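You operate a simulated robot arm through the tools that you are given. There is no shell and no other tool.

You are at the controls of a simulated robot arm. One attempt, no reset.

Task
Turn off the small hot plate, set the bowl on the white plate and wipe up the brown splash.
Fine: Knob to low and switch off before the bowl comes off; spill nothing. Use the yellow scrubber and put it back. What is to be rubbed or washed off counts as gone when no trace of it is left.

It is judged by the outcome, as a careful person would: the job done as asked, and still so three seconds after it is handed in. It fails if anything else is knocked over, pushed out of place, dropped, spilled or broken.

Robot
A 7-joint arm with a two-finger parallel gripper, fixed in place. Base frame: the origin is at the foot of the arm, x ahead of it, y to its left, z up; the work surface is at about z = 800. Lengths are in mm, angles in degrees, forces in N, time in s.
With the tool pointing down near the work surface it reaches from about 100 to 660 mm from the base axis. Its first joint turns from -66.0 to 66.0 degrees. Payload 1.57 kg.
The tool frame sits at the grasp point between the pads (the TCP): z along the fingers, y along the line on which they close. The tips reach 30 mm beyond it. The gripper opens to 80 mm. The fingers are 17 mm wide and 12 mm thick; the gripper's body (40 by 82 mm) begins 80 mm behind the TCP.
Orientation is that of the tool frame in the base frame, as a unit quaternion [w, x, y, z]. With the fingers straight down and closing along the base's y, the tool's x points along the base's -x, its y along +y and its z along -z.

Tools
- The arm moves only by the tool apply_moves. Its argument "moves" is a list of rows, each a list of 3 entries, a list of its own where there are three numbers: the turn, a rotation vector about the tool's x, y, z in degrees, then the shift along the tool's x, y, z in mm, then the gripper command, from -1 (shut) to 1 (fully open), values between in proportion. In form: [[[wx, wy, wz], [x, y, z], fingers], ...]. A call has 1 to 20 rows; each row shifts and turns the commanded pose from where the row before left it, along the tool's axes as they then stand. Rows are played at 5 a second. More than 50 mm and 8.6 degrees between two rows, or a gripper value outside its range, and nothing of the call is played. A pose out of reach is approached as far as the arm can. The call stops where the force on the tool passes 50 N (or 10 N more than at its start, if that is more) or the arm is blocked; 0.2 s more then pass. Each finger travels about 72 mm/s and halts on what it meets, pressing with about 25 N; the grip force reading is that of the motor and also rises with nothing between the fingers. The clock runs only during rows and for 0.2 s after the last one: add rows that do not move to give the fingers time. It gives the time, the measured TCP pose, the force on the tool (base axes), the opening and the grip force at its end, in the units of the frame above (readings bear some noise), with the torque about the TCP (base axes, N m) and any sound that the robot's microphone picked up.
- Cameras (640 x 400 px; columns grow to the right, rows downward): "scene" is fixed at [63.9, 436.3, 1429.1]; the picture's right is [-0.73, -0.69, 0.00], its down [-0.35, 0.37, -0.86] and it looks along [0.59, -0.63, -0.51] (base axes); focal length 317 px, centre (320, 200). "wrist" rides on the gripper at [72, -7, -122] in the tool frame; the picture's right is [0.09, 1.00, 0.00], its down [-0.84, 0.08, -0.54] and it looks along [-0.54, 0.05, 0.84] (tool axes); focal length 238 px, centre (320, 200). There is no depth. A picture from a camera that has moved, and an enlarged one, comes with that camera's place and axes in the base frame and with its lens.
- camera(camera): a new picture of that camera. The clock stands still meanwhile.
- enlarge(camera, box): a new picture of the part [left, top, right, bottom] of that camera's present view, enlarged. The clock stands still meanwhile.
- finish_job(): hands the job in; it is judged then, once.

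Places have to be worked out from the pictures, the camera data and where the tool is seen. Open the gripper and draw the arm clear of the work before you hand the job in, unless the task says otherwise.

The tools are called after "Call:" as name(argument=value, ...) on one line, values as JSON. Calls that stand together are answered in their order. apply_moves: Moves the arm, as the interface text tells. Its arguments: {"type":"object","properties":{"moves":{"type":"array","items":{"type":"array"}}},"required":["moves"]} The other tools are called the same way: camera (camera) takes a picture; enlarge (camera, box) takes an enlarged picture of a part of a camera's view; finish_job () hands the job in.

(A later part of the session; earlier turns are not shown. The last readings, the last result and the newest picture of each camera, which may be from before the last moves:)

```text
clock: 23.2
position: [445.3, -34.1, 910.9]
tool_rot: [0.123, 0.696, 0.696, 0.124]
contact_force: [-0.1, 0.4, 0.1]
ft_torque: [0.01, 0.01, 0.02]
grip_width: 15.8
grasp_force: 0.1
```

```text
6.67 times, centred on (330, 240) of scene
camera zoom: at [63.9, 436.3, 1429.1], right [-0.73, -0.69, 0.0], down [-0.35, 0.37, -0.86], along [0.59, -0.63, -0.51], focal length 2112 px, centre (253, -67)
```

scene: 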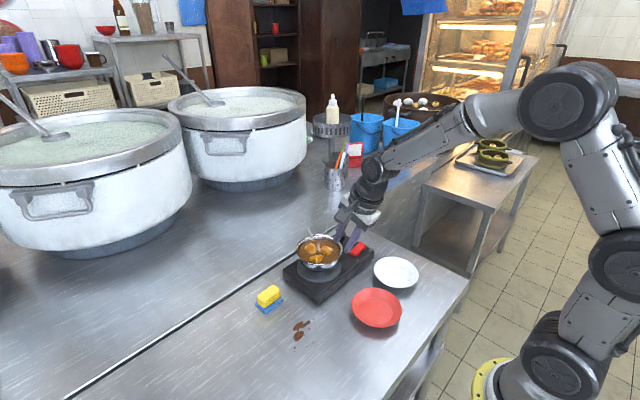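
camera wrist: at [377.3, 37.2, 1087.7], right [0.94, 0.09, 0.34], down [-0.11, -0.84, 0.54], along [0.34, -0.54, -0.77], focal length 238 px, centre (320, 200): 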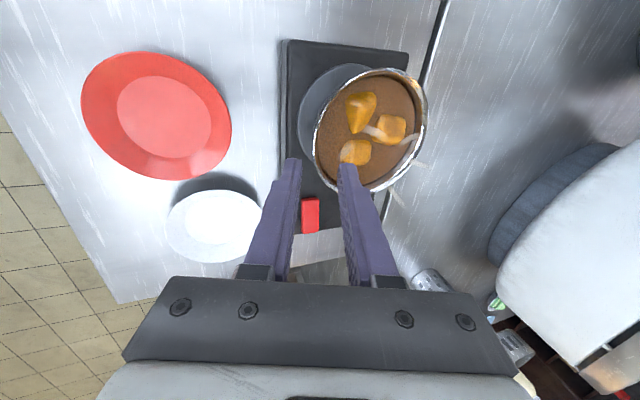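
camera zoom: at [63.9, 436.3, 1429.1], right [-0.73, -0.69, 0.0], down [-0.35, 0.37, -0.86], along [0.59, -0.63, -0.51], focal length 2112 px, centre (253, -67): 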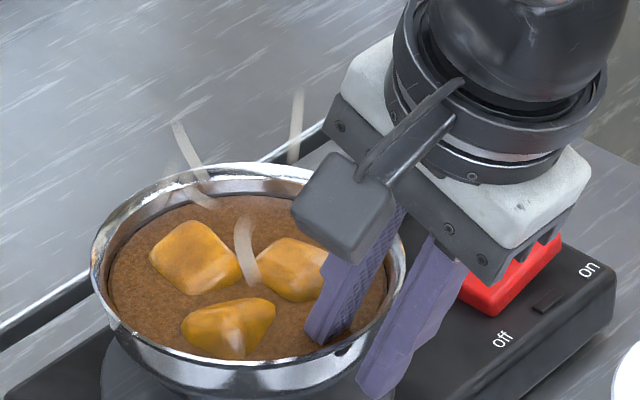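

The wall is centred between the fingers with the tips ~14 mm below the rim and no contact. I'll go 9 mm deeper and close gently.

Call:
apply_moves(moves=[[[0, 0, 0], [0, 0, 5], -0.6], [[0, 0, 0], [0, 0, 4], -0.6], [[0, 0, 0], [0, 0, 0], -0.6], [[0, 0, 0], [0, 0, 0], -0.75], [[0, 0, 0], [0, 0, 0], -0.85], [[0, 0, 0], [0, 0, 0], -0.9]])

Call:
enlarge(camera="wrist", box=[250, 80, 410, 200])

Call:
enlarge(camera="scene", box=[290, 210, 370, 270])

```text
clock: 24.6
position: [449.6, -34.4, 903.4]
tool_rot: [0.125, 0.696, 0.696, 0.126]
contact_force: [2.7, -0.1, 8.4]
ft_torque: [0.08, -0.84, -0.12]
grip_width: 5.9
grasp_force: 25.6
```

```text
3.33 times, centred on (330, 140) of wrist
camera zoom: at [399.7, 39.1, 1013.4], right [0.93, 0.09, 0.35], down [-0.12, -0.84, 0.54], along [0.34, -0.54, -0.77], focal length 794 px, centre (287, 400)
```

zoom: 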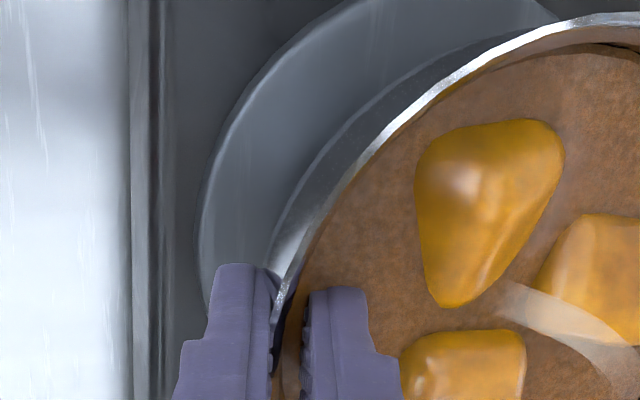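

```text
6.67 times, centred on (330, 240) of scene
camera zoom: at [63.8, 436.3, 1429.1], right [-0.73, -0.69, 0.0], down [-0.35, 0.37, -0.86], along [0.59, -0.63, -0.51], focal length 2112 px, centre (253, -67)
```

zoom: 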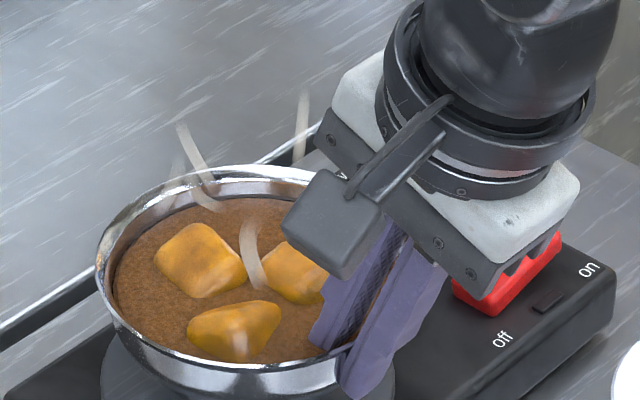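

Gripped (25 N), but the torque of −0.84 N·m shows the wall slopes more than my tilt. I'll add tilt in small steps while gripped to bring that torque down before lifting.

Call:
apply_moves(moves=[[[-2, 0, 0], [0, 0, 0], -0.95], [[-2, 0, 0], [0, 0, 0], -0.95], [[0, 0, 0], [0, 0, 0], -0.95]])

Call:
enlarge(camera="scene", box=[290, 210, 370, 270])

```text
clock: 25.4
position: [449.2, -34.0, 902.3]
tool_rot: [0.149, 0.691, 0.692, 0.149]
contact_force: [-1.3, 6.0, 20.0]
ft_torque: [0.27, -0.82, 0.14]
grip_width: 4.0
grasp_force: 24.8
```

```text
6.67 times, centred on (330, 240) of scene
camera zoom: at [63.5, 436.5, 1429.1], right [-0.73, -0.69, 0.0], down [-0.35, 0.37, -0.86], along [0.59, -0.63, -0.51], focal length 2112 px, centre (253, -67)
```

zoom: 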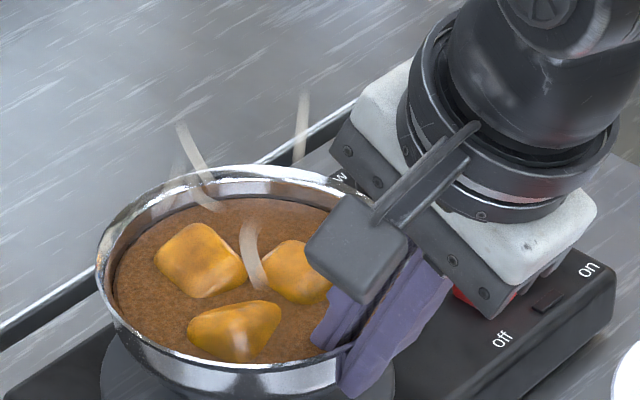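

The gap narrowed to 4.0 mm as the pads align, while downward pressure rose to 20 N. I'll ease up ~1.5 mm and add a bit more tilt.

Call:
apply_moves(moves=[[[0, 0, 0], [0, 0.5, -1.2], -0.95], [[-2, 0, 0], [0, 0, 0], -0.95], [[0, 0, 0], [0, 0, 0], -0.95]])

```text
clock: 26.2
position: [449.3, -32.9, 900.9]
tool_rot: [0.159, 0.689, 0.689, 0.16]
contact_force: [-4.0, 5.5, 17.6]
ft_torque: [0.26, -0.76, 0.2]
grip_width: 3.3
grasp_force: 24.3
```

Call:
apply_moves(moves=[[[-2, 0, 0], [0, 0.5, -1.2], -0.95], [[0, 0, 0], [0, 0, 0], -0.95]])

Call:
enlarge(camera="wrist", box=[250, 80, 410, 200])

Call:
enlarge(camera="scene", box=[290, 220, 370, 280])

```text
clock: 26.8
position: [446.5, -34.2, 898.7]
tool_rot: [0.168, 0.687, 0.686, 0.169]
contact_force: [-0.7, -0.1, -3.3]
ft_torque: [-0.02, 0.15, 0.01]
grip_width: 3.0
grasp_force: 3.5
```

```text
3.33 times, centred on (330, 140) of wrist
camera zoom: at [382.8, 38.3, 1003.4], right [0.88, 0.09, 0.46], down [-0.18, -0.84, 0.52], along [0.43, -0.54, -0.72], focal length 794 px, centre (287, 400)
```

zoom: 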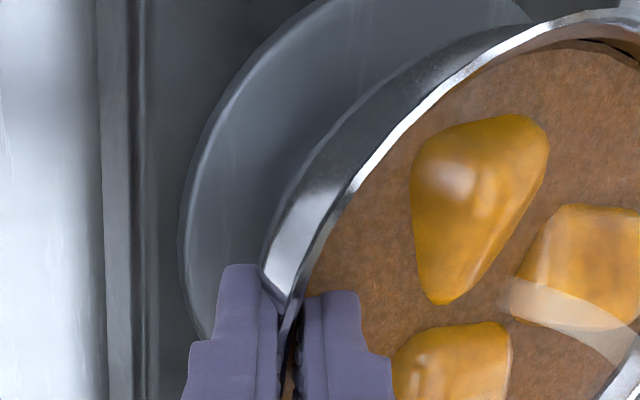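

```text
6.67 times, centred on (330, 250) of scene
camera zoom: at [63.9, 436.3, 1429.1], right [-0.73, -0.69, 0.0], down [-0.35, 0.37, -0.86], along [0.59, -0.63, -0.51], focal length 2112 px, centre (253, -133)
```

zoom: 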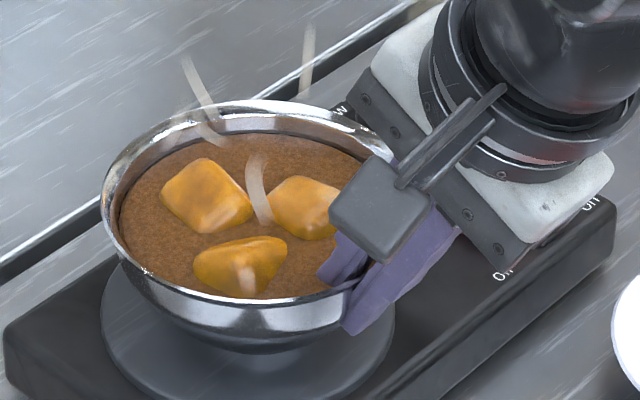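

The pads are now parallel to the wall (gap 3.0 mm, torque near zero) but the grip force fell because my command stopped at 2 mm. I'll command fully shut to get the full grip.

Call:
apply_moves(moves=[[[0, 0, 0], [0, 0, 0], -1], [[0, 0, 0], [0, 0, 0], -1], [[0, 0, 0], [0, 0, 0], -1]])

Call:
enlarge(camera="scene", box=[290, 220, 370, 280])

```text
clock: 27.6
position: [449.7, -34.5, 902.5]
tool_rot: [0.172, 0.686, 0.686, 0.171]
contact_force: [-0.4, -0.1, -3.8]
ft_torque: [0.01, 0.18, -0.01]
grip_width: 2.6
grasp_force: 24.6
```

```text
6.67 times, centred on (330, 250) of scene
camera zoom: at [63.9, 436.3, 1429.1], right [-0.73, -0.69, 0.0], down [-0.35, 0.37, -0.86], along [0.59, -0.63, -0.51], focal length 2112 px, centre (253, -133)
```

zoom: 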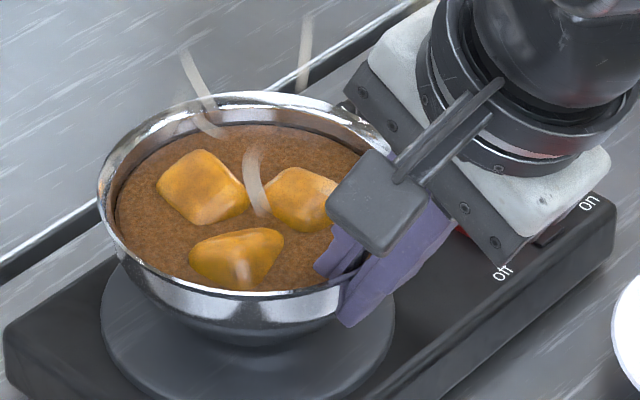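

The bowl is already just clear: the arm carries −3.8 N with a small 0.18 N·m moment, and it looks level. I'll lift 10 mm slowly and re-check.

Call:
apply_moves(moves=[[[0, 0, 0], [0, 1.4, -2.65], -1], [[0, 0, 0], [0, 1.4, -2.65], -1], [[0, 0, 0], [0, 1.9, -3.5], -1], [[0, 0, 0], [0, 0, 0], -1]])

Call:
enlarge(camera="scene", box=[290, 210, 370, 270])

Call:
camera(camera="wrist")

```text
clock: 28.6
position: [449.0, -33.7, 912.9]
tool_rot: [0.171, 0.686, 0.686, 0.172]
contact_force: [-0.2, -0.1, -4.1]
ft_torque: [0.03, 0.19, -0.02]
grip_width: 2.6
grasp_force: 24.1
```

```text
6.67 times, centred on (330, 240) of scene
camera zoom: at [63.9, 436.3, 1429.1], right [-0.73, -0.69, 0.0], down [-0.35, 0.37, -0.86], along [0.59, -0.63, -0.51], focal length 2112 px, centre (253, -67)
```

zoom: 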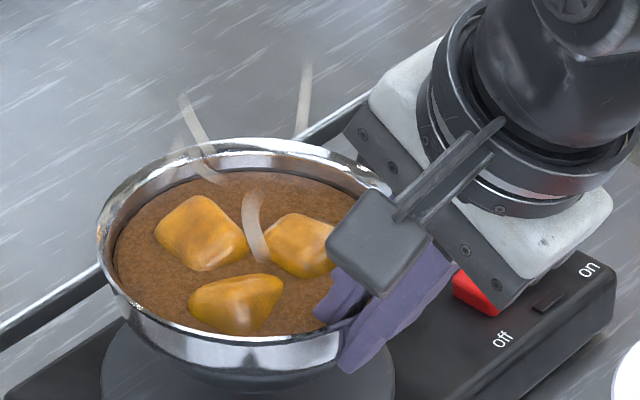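

```text
taken
camera wrist: at [383.9, 38.9, 1016.1], right [0.88, 0.09, 0.47], down [-0.19, -0.84, 0.52], along [0.44, -0.54, -0.72], focal length 238 px, centre (320, 200)
```

wrist: 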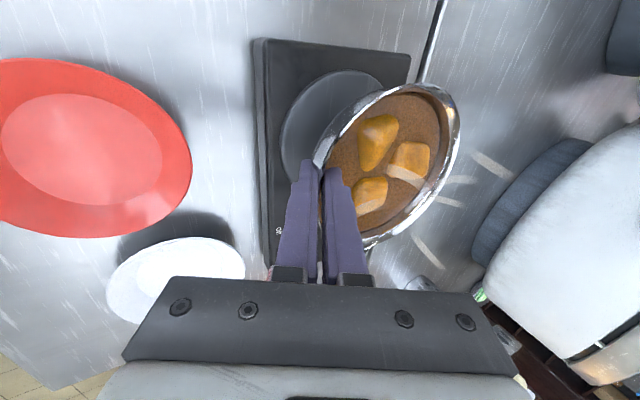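

The bowl is held with a steady 2.6 mm grip. I'll check its levelness closely before travelling.

Call:
enlarge(camera="scene", box=[300, 225, 360, 270])

Call:
enlarge(camera="wrist", box=[300, 70, 480, 260])

```text
8.89 times, centred on (330, 248) of scene
camera zoom: at [63.9, 436.3, 1429.1], right [-0.73, -0.69, 0.0], down [-0.35, 0.37, -0.86], along [0.59, -0.63, -0.51], focal length 2816 px, centre (231, -222)
```

zoom: 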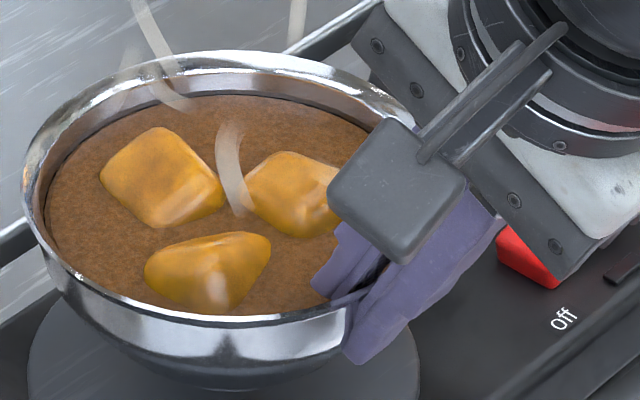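

```text
2.11 times, centred on (390, 165) of wrist
camera zoom: at [383.9, 38.9, 1016.1], right [0.88, 0.09, 0.47], down [-0.19, -0.84, 0.52], along [0.44, -0.54, -0.72], focal length 502 px, centre (173, 274)
```

zoom: 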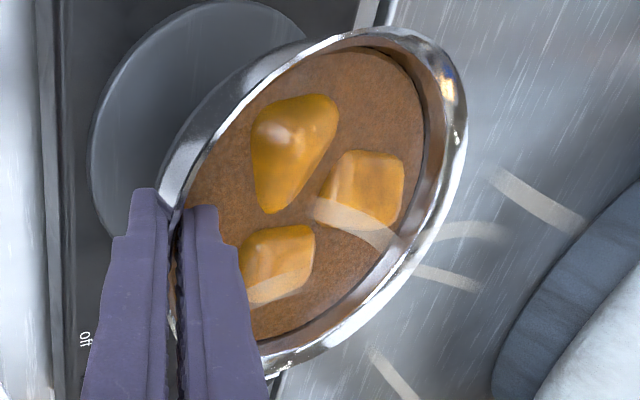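

The bowl is level to within a couple of degrees and nothing spilled. Now I'll measure the white plate precisely from the scene camera before carrying the bowl over.

Call:
enlarge(camera="scene", box=[364, 245, 428, 300])

Call:
enlarge(camera="wrist", box=[90, 200, 270, 340])

```text
7.27 times, centred on (396, 272) of scene
camera zoom: at [63.9, 436.3, 1429.1], right [-0.73, -0.69, 0.0], down [-0.35, 0.37, -0.86], along [0.59, -0.63, -0.51], focal length 2304 px, centre (-233, -327)
```

zoom: 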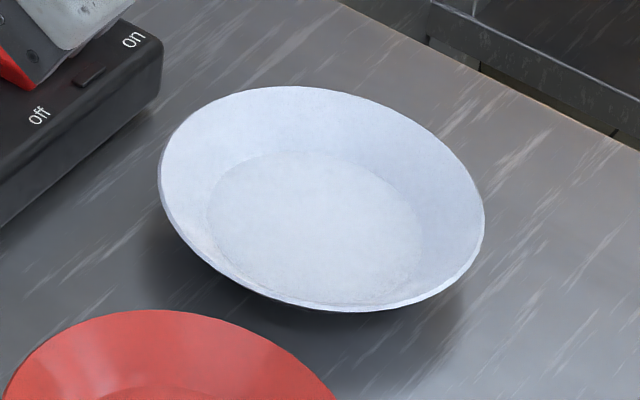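

```text
2.86 times, centred on (180, 270) of wrist
camera zoom: at [383.9, 38.9, 1016.1], right [0.88, 0.09, 0.47], down [-0.19, -0.84, 0.52], along [0.44, -0.54, -0.72], focal length 681 px, centre (720, 0)
```

zoom: 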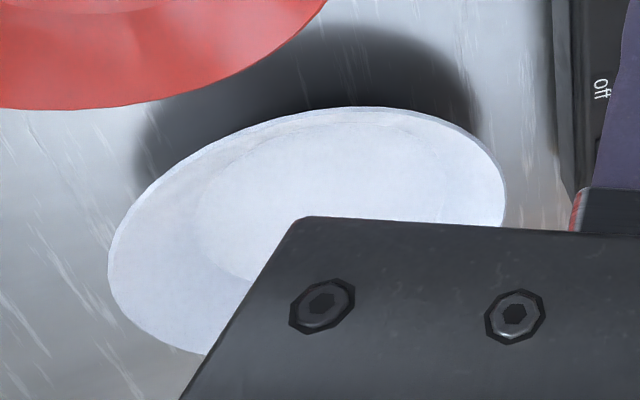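

White plate centre comes out at about (353, −177), rim z≈820, flat floor radius ~40 mm. I'll lift the bowl another 45 mm smoothly and verify the grip.

Call:
apply_moves(moves=[[[0, 0, 0], [0, 2.4, -4.4], -1], [[0, 0, 0], [0, 4.7, -8.8], -1], [[0, 0, 0], [0, 5.6, -10.6], -1], [[0, 0, 0], [0, 4.7, -8.8], -1], [[0, 0, 0], [0, 2.8, -5.3], -1], [[0, 0, 0], [0, 1, -1.8], -1], [[0, 0, 0], [0, 0, 0], -1]])

Call:
enlarge(camera="scene", box=[290, 190, 390, 265])

Call:
camera(camera="wrist")

```text
clock: 30.2
position: [448.1, -33.3, 957.6]
tool_rot: [0.171, 0.686, 0.686, 0.171]
contact_force: [0.1, 0.1, -3.3]
ft_torque: [0.0, 0.18, -0.03]
grip_width: 2.6
grasp_force: 23.4
```

```text
5.33 times, centred on (340, 228) of scene
camera zoom: at [63.9, 436.3, 1429.1], right [-0.73, -0.69, 0.0], down [-0.35, 0.37, -0.86], along [0.59, -0.63, -0.51], focal length 1690 px, centre (213, 53)
```

zoom: 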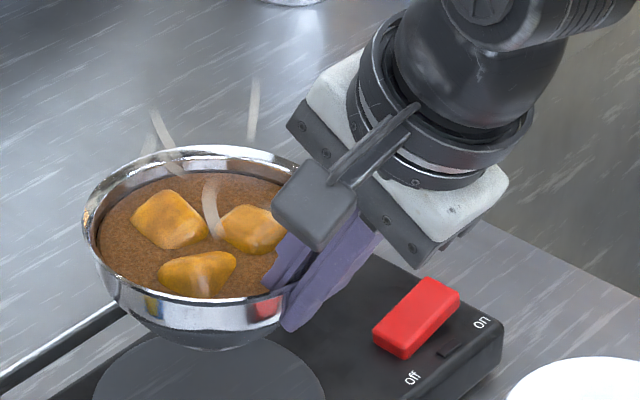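

```text
taken
camera wrist: at [384.5, 39.3, 1060.4], right [0.88, 0.09, 0.47], down [-0.19, -0.84, 0.51], along [0.44, -0.54, -0.72], focal length 238 px, centre (320, 200)
```

wrist: 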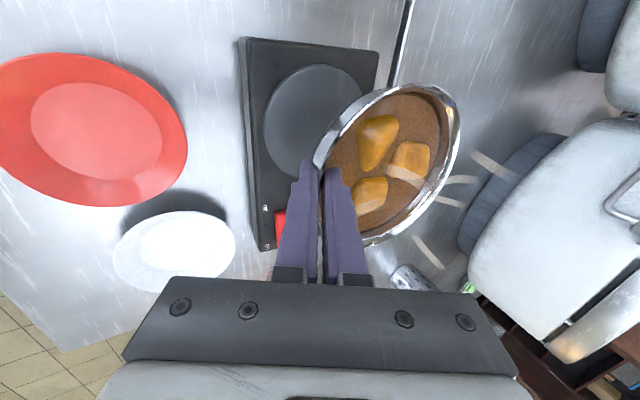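

The bowl rides steadily (same place in the wrist view, no sag). I'll carry it with a smooth ramp to above the white plate.

Call:
apply_moves(moves=[[[0, 0, 0], [-4.1, -3.9, -2.1], -1], [[0, 0, 0], [-8.1, -7.8, -4.2], -1], [[0, 0, 0], [-12.9, -12.4, -6.6], -1], [[0, 0, 0], [-16.9, -16.3, -8.7], -1], [[0, 0, 0], [-18.3, -17.6, -9.4], -1], [[0, 0, 0], [-18.3, -17.6, -9.4], -1], [[0, 0, 0], [-18.3, -17.6, -9.4], -1], [[0, 0, 0], [-16.9, -16.3, -8.7], -1], [[0, 0, 0], [-12.9, -12.4, -6.6], -1], [[0, 0, 0], [-8.1, -7.8, -4.2], -1], [[0, 0, 0], [-4.1, -3.9, -2.1], -1], [[0, 0, 0], [-2, -1.9, -1], -1], [[0, 0, 0], [0, 0, 0], -1]])

Call:
camera(camera="scene")

Call:
enlarge(camera="scene", box=[350, 200, 450, 300])

Call:
camera(camera="wrist")

```text
clock: 33.0
position: [294.3, -176.6, 958.5]
tool_rot: [0.172, 0.686, 0.686, 0.171]
contact_force: [0.2, 0.5, -3.0]
ft_torque: [0.04, 0.18, 0.02]
grip_width: 2.6
grasp_force: 24.3
```

```text
taken
```

scene: 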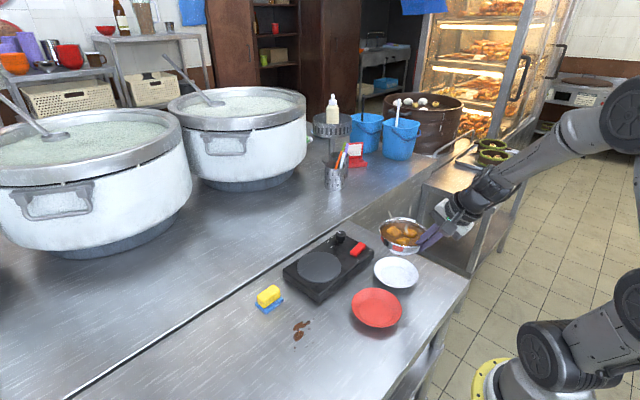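

```text
4.00 times, centred on (400, 250) of scene
camera zoom: at [63.9, 436.3, 1429.1], right [-0.73, -0.69, 0.0], down [-0.35, 0.37, -0.86], along [0.59, -0.63, -0.51], focal length 1267 px, centre (0, 0)
```

zoom: 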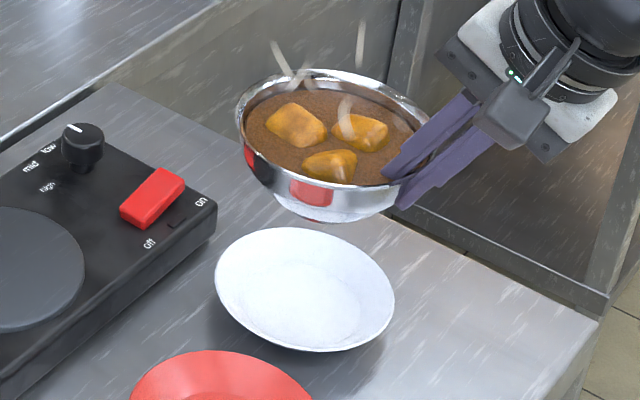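

```text
taken
camera wrist: at [230.2, -103.0, 1061.9], right [0.88, 0.09, 0.47], down [-0.19, -0.84, 0.51], along [0.44, -0.54, -0.72], focal length 238 px, centre (320, 200)
```

wrist: 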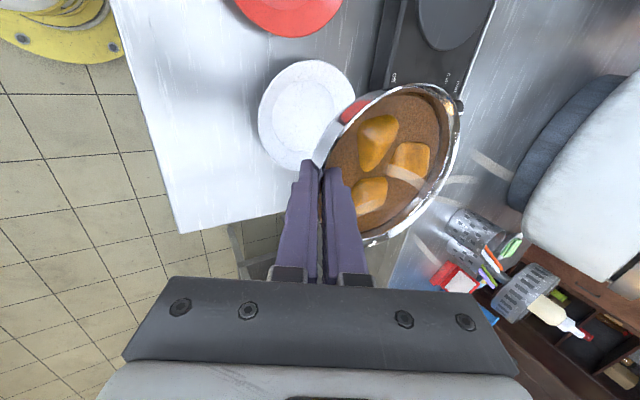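

The bowl's centre is above roughly (351, −178), close to the plate centre. I'll enlarge to check its tilt and foot position before lowering.

Call:
enlarge(camera="scene", box=[372, 205, 428, 260])

Call:
enlarge(camera="wrist", box=[250, 50, 480, 260])

```text
7.27 times, centred on (400, 232) of scene
camera zoom: at [63.9, 436.3, 1429.1], right [-0.73, -0.69, 0.0], down [-0.35, 0.37, -0.86], along [0.59, -0.63, -0.51], focal length 2304 px, centre (-262, -36)
```

zoom: 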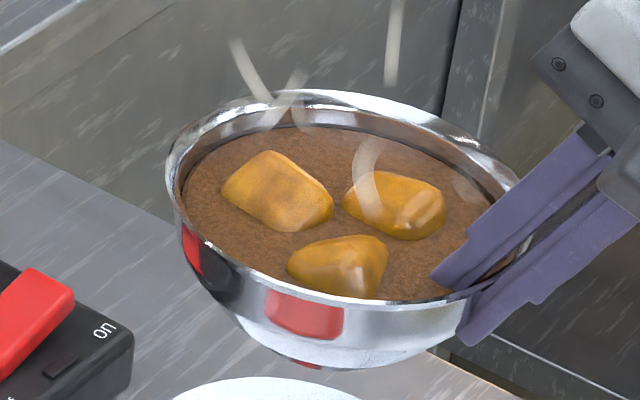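

```text
1.90 times, centred on (365, 155) of wrist
camera zoom: at [230.2, -103.0, 1061.9], right [0.88, 0.09, 0.47], down [-0.19, -0.84, 0.51], along [0.44, -0.54, -0.72], focal length 454 px, centre (234, 286)
```

zoom: 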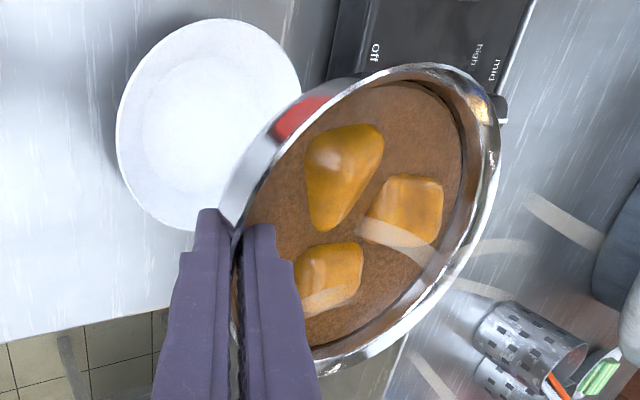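

The bowl is level within ~2–3° and centred; I'll nudge +2 mm in x and descend 72 mm with a smooth ramp, stopping short of the plate.

Call:
apply_moves(moves=[[[0, 0, 0], [0.5, -1.0, 6.2], -1], [[0, 0, 0], [0, -5.7, 10.6], -1], [[0, 0, 0], [0, -7.1, 13.2], -1], [[0, 0, 0], [0, -7.1, 13.2], -1], [[0, 0, 0], [0, -5.7, 10.6], -1], [[0, 0, 0], [0, -3.8, 7.0], -1], [[0, 0, 0], [0, -1.9, 3.5], -1], [[0, 0, 0], [0, 0, 0], -1]])

Call:
enlarge(camera="scene", box=[360, 220, 440, 300])

```text
clock: 34.8
position: [295.8, -173.9, 885.0]
tool_rot: [0.171, 0.687, 0.686, 0.171]
contact_force: [0.3, 0.2, -3.2]
ft_torque: [0.02, 0.17, 0.02]
grip_width: 2.7
grasp_force: 23.9
```

```text
5.00 times, centred on (400, 260) of scene
camera zoom: at [63.9, 436.3, 1429.1], right [-0.73, -0.69, 0.0], down [-0.35, 0.37, -0.86], along [0.59, -0.63, -0.51], focal length 1584 px, centre (-80, -100)
```

zoom: 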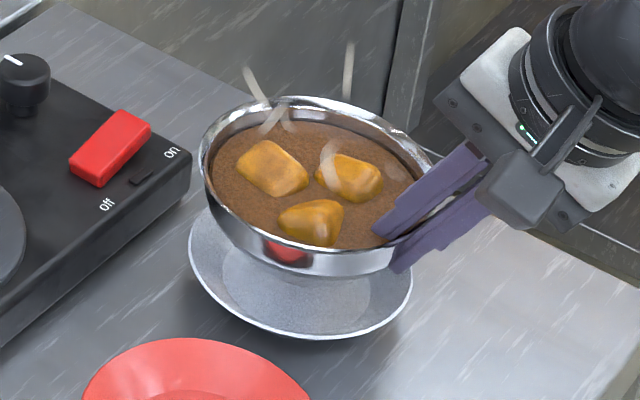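

Aligned over the plate. I'll lower in small steps and watch the vertical force for touchdown.

Call:
apply_moves(moves=[[[0, 0, 0], [0, -1.4, 2.65], -1], [[0, 0, 0], [0, -1.4, 2.65], -1], [[0, 0, 0], [0, -1.4, 2.65], -1], [[0, 0, 0], [0, 0, 0], -1]])

Call:
enlarge(camera="scene", box=[360, 220, 440, 300])

```text
clock: 35.8
position: [295.7, -175.8, 877.1]
tool_rot: [0.17, 0.686, 0.686, 0.172]
contact_force: [0.1, 0.1, -3.9]
ft_torque: [-0.04, 0.15, 0.01]
grip_width: 2.5
grasp_force: 23.5
```

```text
5.00 times, centred on (400, 260) of scene
camera zoom: at [63.9, 436.3, 1429.1], right [-0.73, -0.69, 0.0], down [-0.35, 0.37, -0.86], along [0.59, -0.63, -0.51], focal length 1584 px, centre (-80, -100)
```

zoom: 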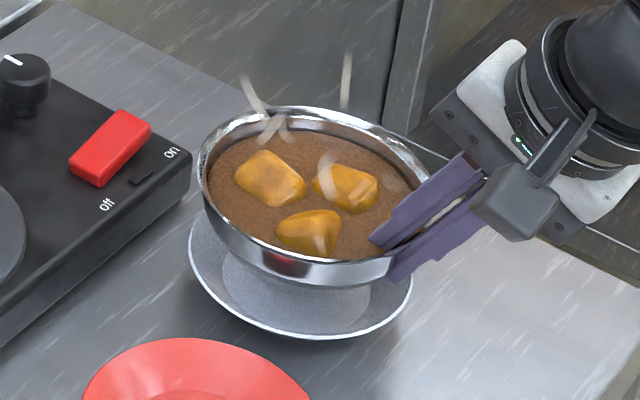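

Call:
apply_moves(moves=[[[0, 0, 0], [0, -1.2, 2.2], -1], [[0, 0, 0], [0, -0.95, 1.75], -1], [[0, 0, 0], [0, 0, 0], -1]])

```text
clock: 36.6
position: [296.4, -175.6, 872.0]
tool_rot: [0.171, 0.686, 0.686, 0.171]
contact_force: [0.4, 0.1, -2.7]
ft_torque: [0.04, 0.18, -0.01]
grip_width: 2.7
grasp_force: 24.7
```

Still hanging free (−3 N, 0.18 N·m). I'll keep stepping down 2 mm at a time.

Call:
apply_moves(moves=[[[0, 0, 0], [0, -0.95, 1.75], -1], [[0, 0, 0], [0, -0.95, 1.75], -1], [[0, 0, 0], [0, 0, 0], -1]])

Call:
enlarge(camera="scene", box=[360, 220, 440, 300])

```text
clock: 37.4
position: [297.4, -175.4, 869.2]
tool_rot: [0.17, 0.686, 0.686, 0.172]
contact_force: [0.3, 0.3, -4.1]
ft_torque: [0.01, 0.18, 0.02]
grip_width: 2.3
grasp_force: 23.4
```

```text
5.00 times, centred on (400, 260) of scene
camera zoom: at [63.9, 436.3, 1429.1], right [-0.73, -0.69, 0.0], down [-0.35, 0.37, -0.86], along [0.59, -0.63, -0.51], focal length 1584 px, centre (-80, -100)
```

zoom: 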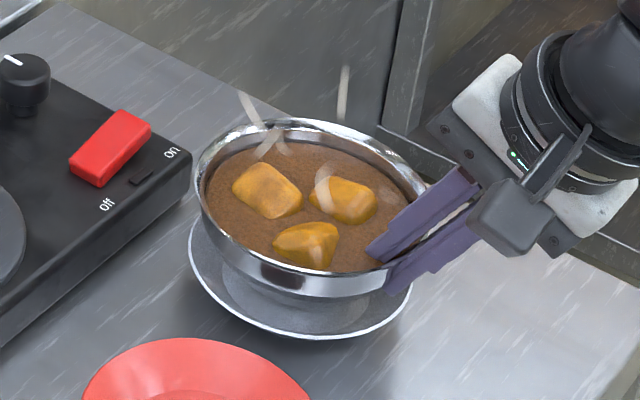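

Call:
apply_moves(moves=[[[0, 0, 0], [0, -0.7, 1.3], -1], [[0, 0, 0], [0, -0.7, 1.3], -1], [[0, 0, 0], [0, 0, 0], -1]])

```text
clock: 38.2
position: [298.6, -174.4, 866.2]
tool_rot: [0.172, 0.687, 0.686, 0.17]
contact_force: [0.6, 0.4, -3.9]
ft_torque: [0.03, 0.19, 0.02]
grip_width: 2.6
grasp_force: 24.2
```

Call:
apply_moves(moves=[[[0, 0, 0], [0, -0.7, 1.3], -1], [[0, 0, 0], [0, -0.7, 1.3], -1], [[0, 0, 0], [0, 0, 0], -1]])

Call:
enlarge(camera="scene", box=[360, 220, 440, 300])

```text
clock: 39.0
position: [298.0, -175.8, 864.7]
tool_rot: [0.174, 0.685, 0.686, 0.172]
contact_force: [-1.3, 5.0, 18.7]
ft_torque: [0.29, -0.51, 0.14]
grip_width: 2.4
grasp_force: 24.3
```

```text
5.00 times, centred on (400, 260) of scene
camera zoom: at [63.6, 436.5, 1429.0], right [-0.73, -0.69, 0.0], down [-0.35, 0.37, -0.86], along [0.59, -0.63, -0.51], focal length 1584 px, centre (-80, -100)
```

zoom: 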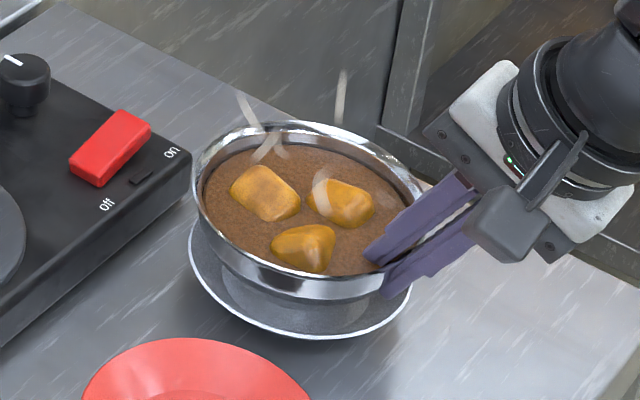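

Touchdown: +18.7 N, the foot is on the plate. I'll ease off the pressure slightly before releasing.

Call:
apply_moves(moves=[[[0, 0, 0], [0, 0.4, -0.7], -1], [[0, 0, 0], [0, 0, 0], -1]])

```text
clock: 39.6
position: [298.2, -176.8, 865.5]
tool_rot: [0.172, 0.686, 0.686, 0.172]
contact_force: [2.5, 3.8, 21.3]
ft_torque: [0.25, -0.8, 0.15]
grip_width: 2.8
grasp_force: 24.1
```

Call:
apply_moves(moves=[[[0, 0, 0], [0, 0.6, -1.1], -1], [[0, 0, 0], [0, 0, 0], -1]])

```text
clock: 40.2
position: [297.0, -176.3, 865.1]
tool_rot: [0.171, 0.687, 0.686, 0.169]
contact_force: [1.6, -4.0, 10.3]
ft_torque: [-0.27, -0.34, -0.15]
grip_width: 2.7
grasp_force: 23.8
```

I'll ease up a little more and level the bowl by 1.5° so the foot sits flat, then read the forces.

Call:
apply_moves(moves=[[[0, 0, 0], [0, 0.7, -1.3], -1], [[1.5, 0, 0], [0, 0, 0], -1], [[0, 0, 0], [0, 0, 0], -1]])

Call:
enlarge(camera="scene", box=[365, 225, 425, 290])

```text
clock: 41.0
position: [296.9, -174.9, 866.4]
tool_rot: [0.161, 0.688, 0.689, 0.162]
contact_force: [-0.2, 2.1, 7.4]
ft_torque: [0.11, -0.72, 0.11]
grip_width: 2.9
grasp_force: 24.0
```

```text
6.15 times, centred on (395, 258) of scene
camera zoom: at [63.7, 436.4, 1429.1], right [-0.73, -0.69, 0.0], down [-0.35, 0.37, -0.86], along [0.59, -0.63, -0.51], focal length 1950 px, centre (-142, -154)
```

zoom: 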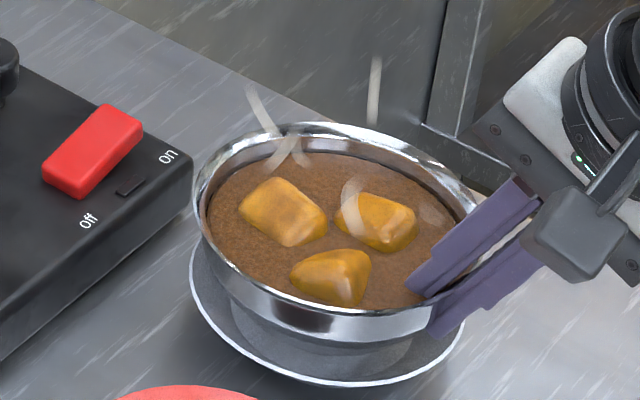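

The load has shifted to the far edge of the foot, so it now sits flat. I'll release slowly to ~14 mm.

Call:
apply_moves(moves=[[[0, 0, 0], [0, 0, 0], -0.9], [[0, 0, 0], [0, 0, 0], -0.8], [[0, 0, 0], [0, 0, 0], -0.65], [[0, 0, 0], [0, 0, 0], -0.65]])

Call:
enlarge(camera="scene", box=[365, 225, 425, 290])

Call:
enlarge(camera="wrist", box=[250, 60, 450, 240])

```text
clock: 42.0
position: [297.1, -174.8, 866.8]
tool_rot: [0.162, 0.688, 0.688, 0.162]
contact_force: [0.4, 0.0, 0.7]
ft_torque: [0.0, 0.01, -0.02]
grip_width: 14.0
grasp_force: 0.0
```

```text
6.15 times, centred on (395, 258) of scene
camera zoom: at [63.9, 436.3, 1429.1], right [-0.73, -0.69, 0.0], down [-0.35, 0.37, -0.86], along [0.59, -0.63, -0.51], focal length 1950 px, centre (-142, -154)
```

zoom: 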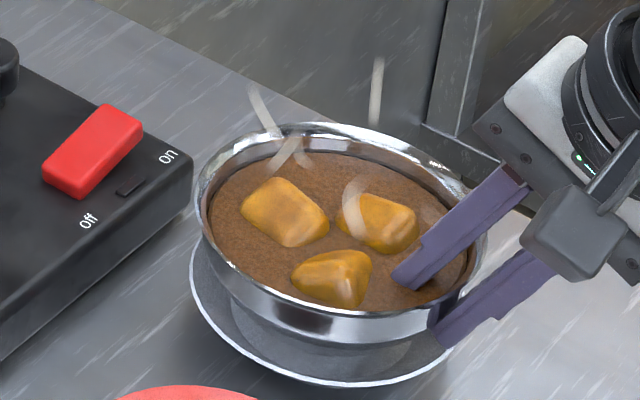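

```text
2.22 times, centred on (350, 150) of wrist
camera zoom: at [235.6, -102.3, 971.8], right [0.89, 0.09, 0.44], down [-0.17, -0.84, 0.52], along [0.42, -0.54, -0.73], focal length 530 px, centre (253, 311)
```

zoom: 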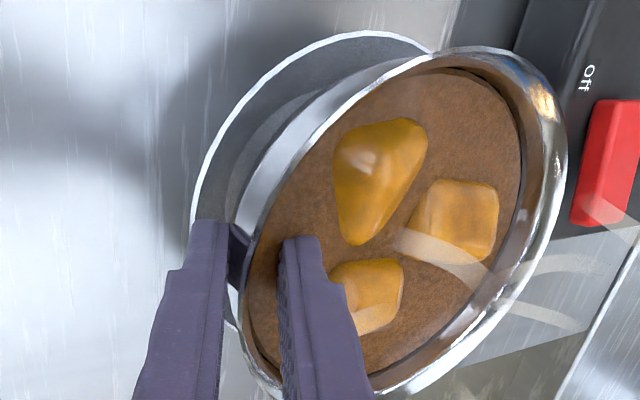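

Released cleanly with zero force; the bowl sits on the plate. I'll withdraw straight back along the fingers.

Call:
apply_moves(moves=[[[0, 0, 0], [0, 0, -8], -0.65], [[0, 0, 0], [0, 0, -12], -0.65], [[0, 0, 0], [0, 0, -20], -0.65], [[0, 0, 0], [0, 0, -30], -0.65], [[0, 0, 0], [0, 0, -40], -0.65], [[0, 0, 0], [0, 0, 0], -0.65]])

Call:
enlarge(camera="scene", box=[350, 210, 440, 300])

Call:
camera(camera="wrist")

```text
clock: 43.4
position: [245.2, -172.3, 966.6]
tool_rot: [0.162, 0.688, 0.688, 0.162]
contact_force: [0.3, 0.2, -0.4]
ft_torque: [0.0, -0.03, 0.03]
grip_width: 13.9
grasp_force: 0.0
```

```text
4.44 times, centred on (395, 255) of scene
camera zoom: at [63.8, 436.3, 1429.1], right [-0.73, -0.69, 0.0], down [-0.35, 0.37, -0.86], along [0.59, -0.63, -0.51], focal length 1408 px, centre (-13, -44)
```

zoom: 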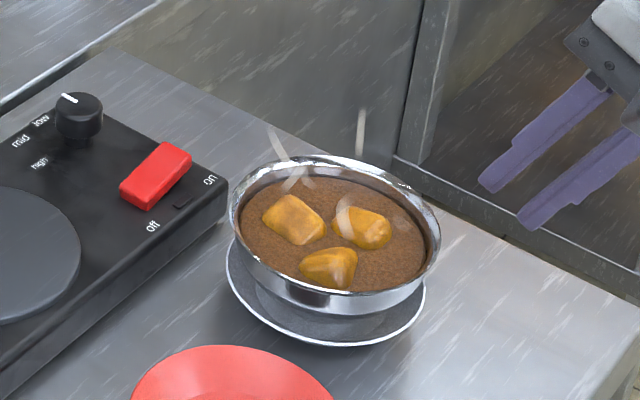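

```text
taken
camera wrist: at [183.0, -100.4, 1071.8], right [0.89, 0.09, 0.44], down [-0.17, -0.84, 0.52], along [0.42, -0.54, -0.73], focal length 238 px, centre (320, 200)
```

wrist: 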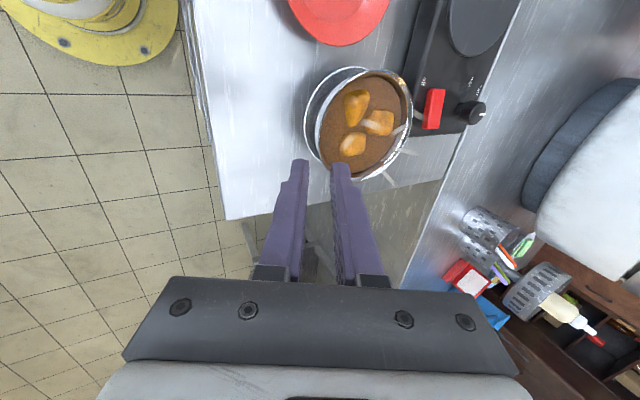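

The bowl sits level on the white plate. Next, the scrubber: I'll straighten the tool, rise and go look down on the scrubber and splash area.

Call:
apply_moves(moves=[[[6.6, 0, 0], [0, 0, -10], -0.3], [[6.6, 0, 0], [0, 0, -10], 0], [[6.6, 0, 0], [0, 0, -5], 0.3], [[6.7, 0, 0], [0, 0, 0], 0.5], [[0, 0, 0], [35.3, 28.1, 0], 0.5], [[0, 0, 0], [35.3, 28.1, 0], 0.5], [[0, 0, 0], [35.3, 28.1, 0], 0.5], [[0, 0, 0], [35.3, 28.1, 0], 0.5], [[0, 0, 0], [35.3, 28.1, 0], 0.5], [[0, 0, 0], [35.3, 28.1, 0], 0.5], [[0, 0, 0], [35.3, 28.1, 0], 0.5], [[0, 0, 0], [35.3, 28.1, 0], 0.5], [[0, 0, 0], [0, 0, 0], 0.5]])

Call:
camera(camera="wrist")

Call:
camera(camera="scene")

```text
clock: 46.2
position: [464.2, 106.3, 988.1]
tool_rot: [0.0, 0.707, 0.707, 0.001]
contact_force: [0.1, -0.6, -0.4]
ft_torque: [0.0, -0.03, 0.02]
grip_width: 59.9
grasp_force: 0.0
```

```text
taken
camera wrist: at [457.4, 178.5, 1108.6], right [1.0, 0.09, 0.0], down [0.08, -0.84, 0.54], along [0.05, -0.54, -0.84], focal length 238 px, centre (320, 200)
```

wrist: 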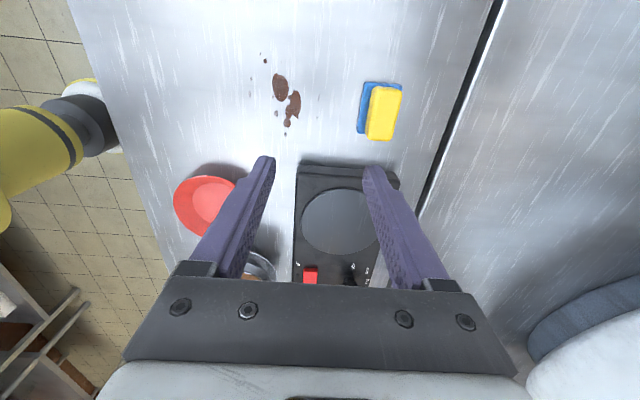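

```text
taken
```

scene: 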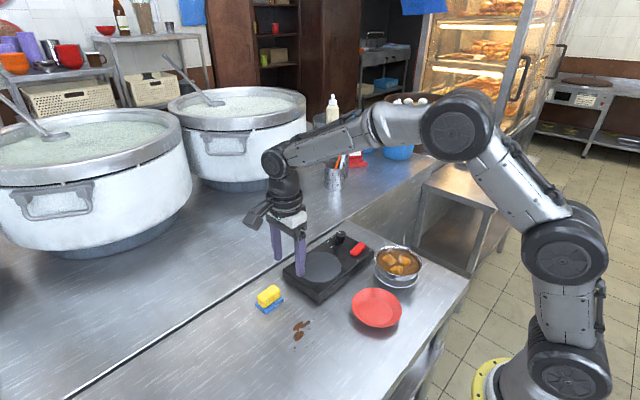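

Call:
enlarge(camera="wrist", box=[340, 65, 420, 155])

Call:
enlarge(camera="wrist", box=[230, 35, 340, 145])

Call:
enlarge(camera="scene", box=[250, 278, 298, 318])

Call:
enlarge(camera="scene", box=[270, 305, 330, 355])

```text
4.44 times, centred on (380, 110) of wrist
camera zoom: at [457.4, 178.5, 1108.6], right [1.0, 0.09, 0.0], down [0.08, -0.84, 0.54], along [0.05, -0.54, -0.84], focal length 1059 px, centre (53, 600)
```

zoom: 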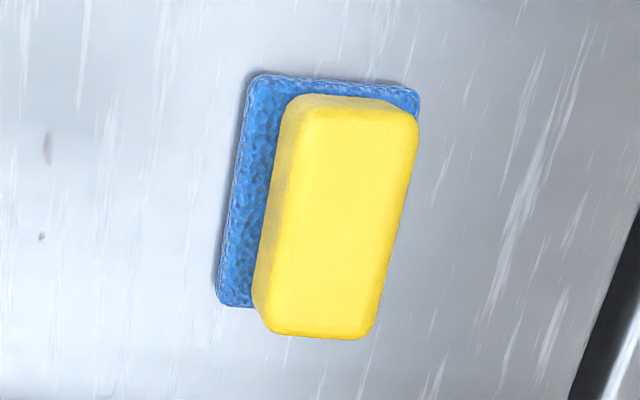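

```text
3.64 times, centred on (285, 90) of wrist
camera zoom: at [457.4, 178.5, 1108.6], right [1.0, 0.09, 0.0], down [0.08, -0.84, 0.54], along [0.05, -0.54, -0.84], focal length 867 px, centre (447, 600)
```

zoom: 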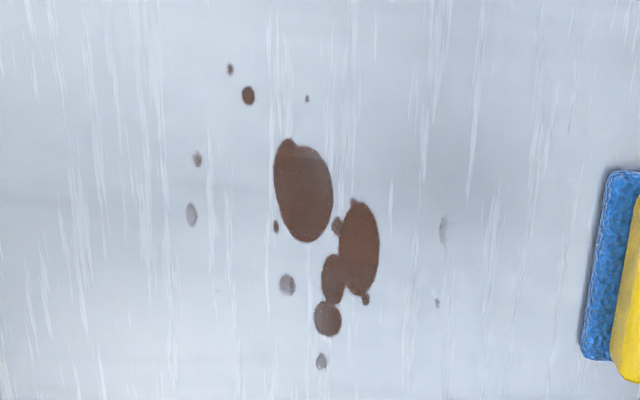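

```text
10.00 times, centred on (274, 298) of scene
camera zoom: at [63.9, 436.3, 1429.1], right [-0.73, -0.69, 0.0], down [-0.35, 0.37, -0.86], along [0.59, -0.63, -0.51], focal length 3168 px, centre (780, -780)
```

zoom: 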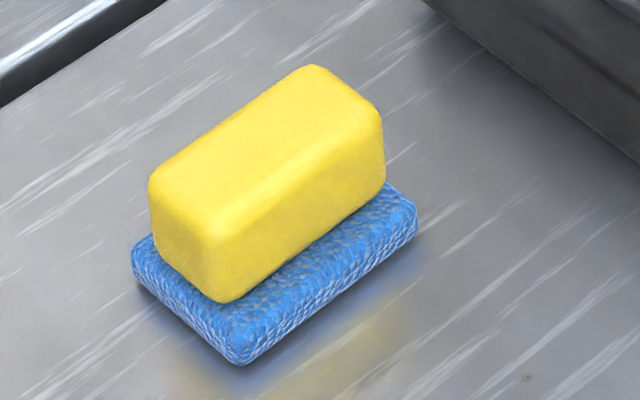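

```text
8.00 times, centred on (300, 330) of scene
camera zoom: at [63.9, 436.3, 1429.1], right [-0.73, -0.69, 0.0], down [-0.35, 0.37, -0.86], along [0.59, -0.63, -0.51], focal length 2534 px, centre (480, -840)
```

zoom: 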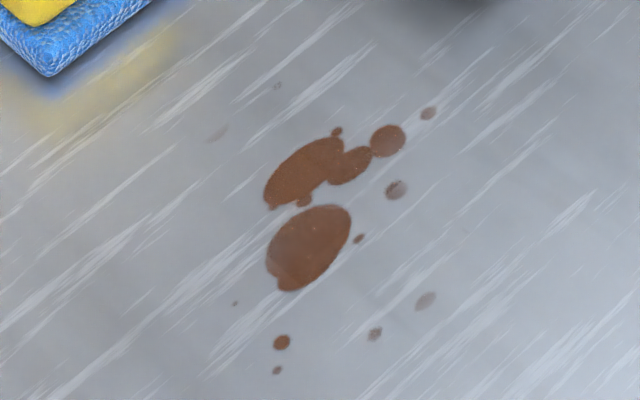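

The scrubber (yellow block ~28×53 mm, top z≈836, on a blue pad) is centred at about (534, 120), aligned with the axes. The splash with its droplets covers roughly x 377–461, y 78–166. I'll go over the scrubber.

Call:
apply_moves(moves=[[[0, 0, 0], [4.6, 23.3, 29], 0.4], [[0, 0, 0], [4.6, 23.3, 29], 0.4], [[0, 0, 0], [4.5, 23.3, 29], 0.4], [[0, 0, 0], [0, 0, 15], 0.4], [[0, 0, 0], [0, 0, 0], 0.4]])

Call:
enlarge(camera="wrist", box=[240, 100, 400, 220])

Call:
enlarge(camera="scene", box=[230, 250, 330, 325])

```text
clock: 47.4
position: [535.4, 119.6, 885.5]
tool_rot: [0.0, 0.707, 0.707, 0.0]
contact_force: [0.1, -0.1, -0.7]
ft_torque: [0.0, 0.02, -0.02]
grip_width: 56.1
grasp_force: 0.0
```

```text
3.33 times, centred on (320, 160) of wrist
camera zoom: at [526.8, 191.9, 1006.1], right [1.0, 0.09, 0.0], down [0.08, -0.84, 0.54], along [0.05, -0.54, -0.84], focal length 794 px, centre (320, 333)
```

zoom: 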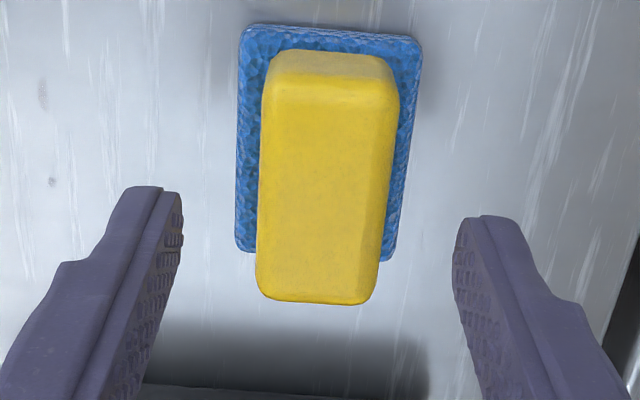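

```text
5.33 times, centred on (280, 288) of scene
camera zoom: at [63.9, 436.3, 1429.1], right [-0.73, -0.69, 0.0], down [-0.35, 0.37, -0.86], along [0.59, -0.63, -0.51], focal length 1690 px, centre (533, -267)
```

zoom: 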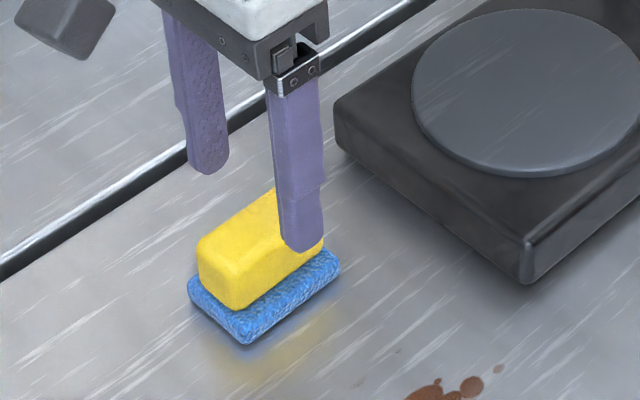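

Well centred. I'll descend so the tips are about 5 mm above the blue pad and close on the yellow block.

Call:
apply_moves(moves=[[[0, 0, 0], [0.5, -1.0, 20], 0.4], [[0, 0, 0], [0, 0, 20], 0.4], [[0, 0, 0], [0, 0, 0], 0.2], [[0, 0, 0], [0, 0, 0], -0.2], [[0, 0, 0], [0, 0, 0], -0.6], [[0, 0, 0], [0, 0, 0], -1], [[0, 0, 0], [0, 0, 0], -1]])

Call:
enlarge(camera="wrist", box=[240, 100, 400, 220])

Call:
enlarge(camera="scene", box=[230, 250, 330, 325])

```text
clock: 49.0
position: [533.5, 120.5, 845.5]
tool_rot: [0.0, 0.707, 0.707, 0.0]
contact_force: [0.5, -0.8, 0.2]
ft_torque: [0.03, -0.02, -0.01]
grip_width: 29.0
grasp_force: 25.3
```

```text
3.33 times, centred on (320, 160) of wrist
camera zoom: at [525.5, 193.1, 965.3], right [1.0, 0.09, 0.0], down [0.08, -0.84, 0.54], along [0.05, -0.54, -0.84], focal length 794 px, centre (320, 333)
```

zoom: 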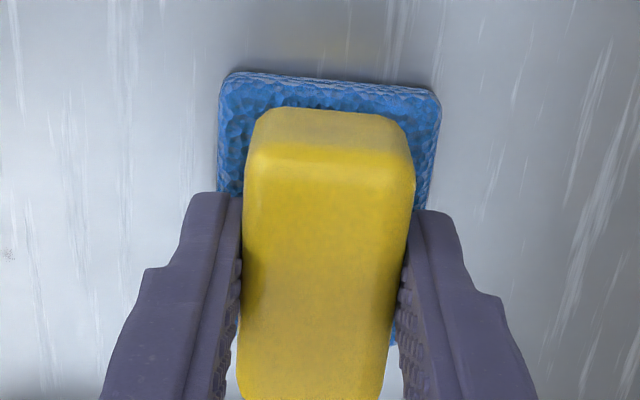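

```text
5.33 times, centred on (280, 288) of scene
camera zoom: at [63.9, 436.3, 1429.1], right [-0.73, -0.69, 0.0], down [-0.35, 0.37, -0.86], along [0.59, -0.63, -0.51], focal length 1690 px, centre (533, -267)
```

zoom: 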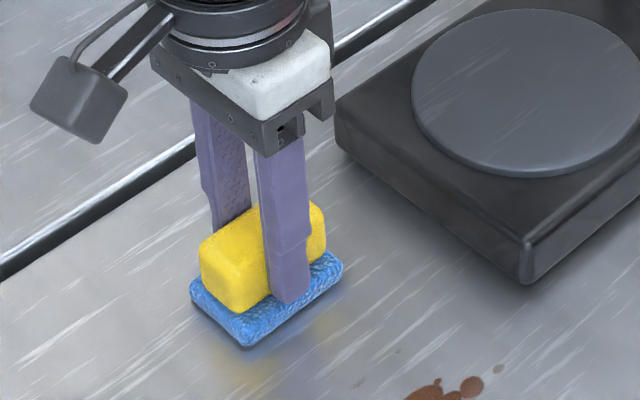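

Gripped at 29 mm with no side load (home pose ≈ (533.7, 120.3, 845.5)). I'll lift a little to see whether the blue pad comes along.

Call:
apply_moves(moves=[[[0, 0, 0], [0, 0, -10], -1], [[0, 0, 0], [0, 0, -15], -1], [[0, 0, 0], [0, 0, 0], -1]])

Call:
enlarge(camera="scene", box=[230, 250, 330, 325])

Call:
camera(camera="wrist")

```text
clock: 49.8
position: [532.7, 122.9, 869.3]
tool_rot: [0.0, 0.707, 0.707, 0.0]
contact_force: [0.5, -0.9, -0.5]
ft_torque: [0.01, -0.01, -0.04]
grip_width: 29.1
grasp_force: 25.1
```

```text
5.33 times, centred on (280, 288) of scene
camera zoom: at [63.9, 436.3, 1429.1], right [-0.73, -0.69, 0.0], down [-0.35, 0.37, -0.86], along [0.59, -0.63, -0.51], focal length 1690 px, centre (533, -267)
```

zoom: 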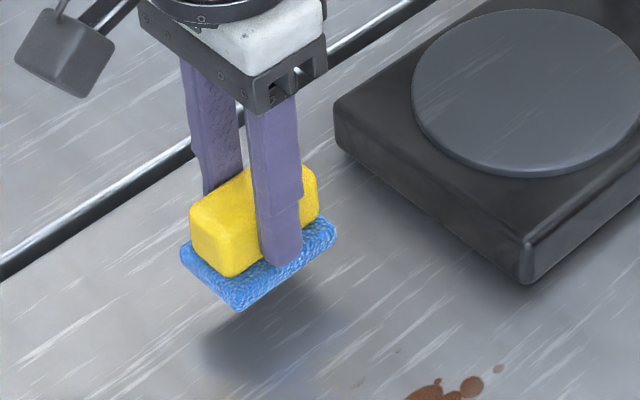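

```text
taken
camera wrist: at [525.4, 195.4, 990.7], right [1.0, 0.09, 0.0], down [0.08, -0.84, 0.54], along [0.05, -0.54, -0.84], focal length 238 px, centre (320, 200)
```

wrist: 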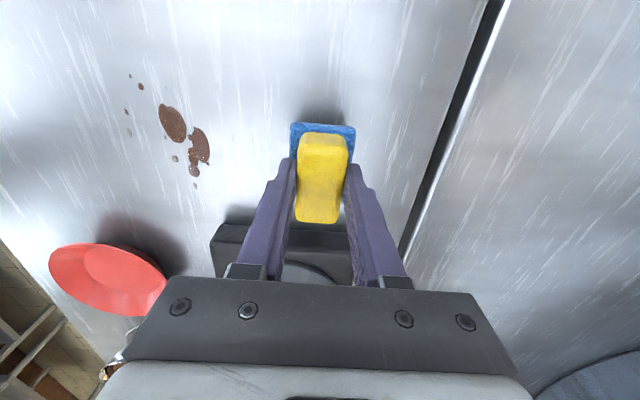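

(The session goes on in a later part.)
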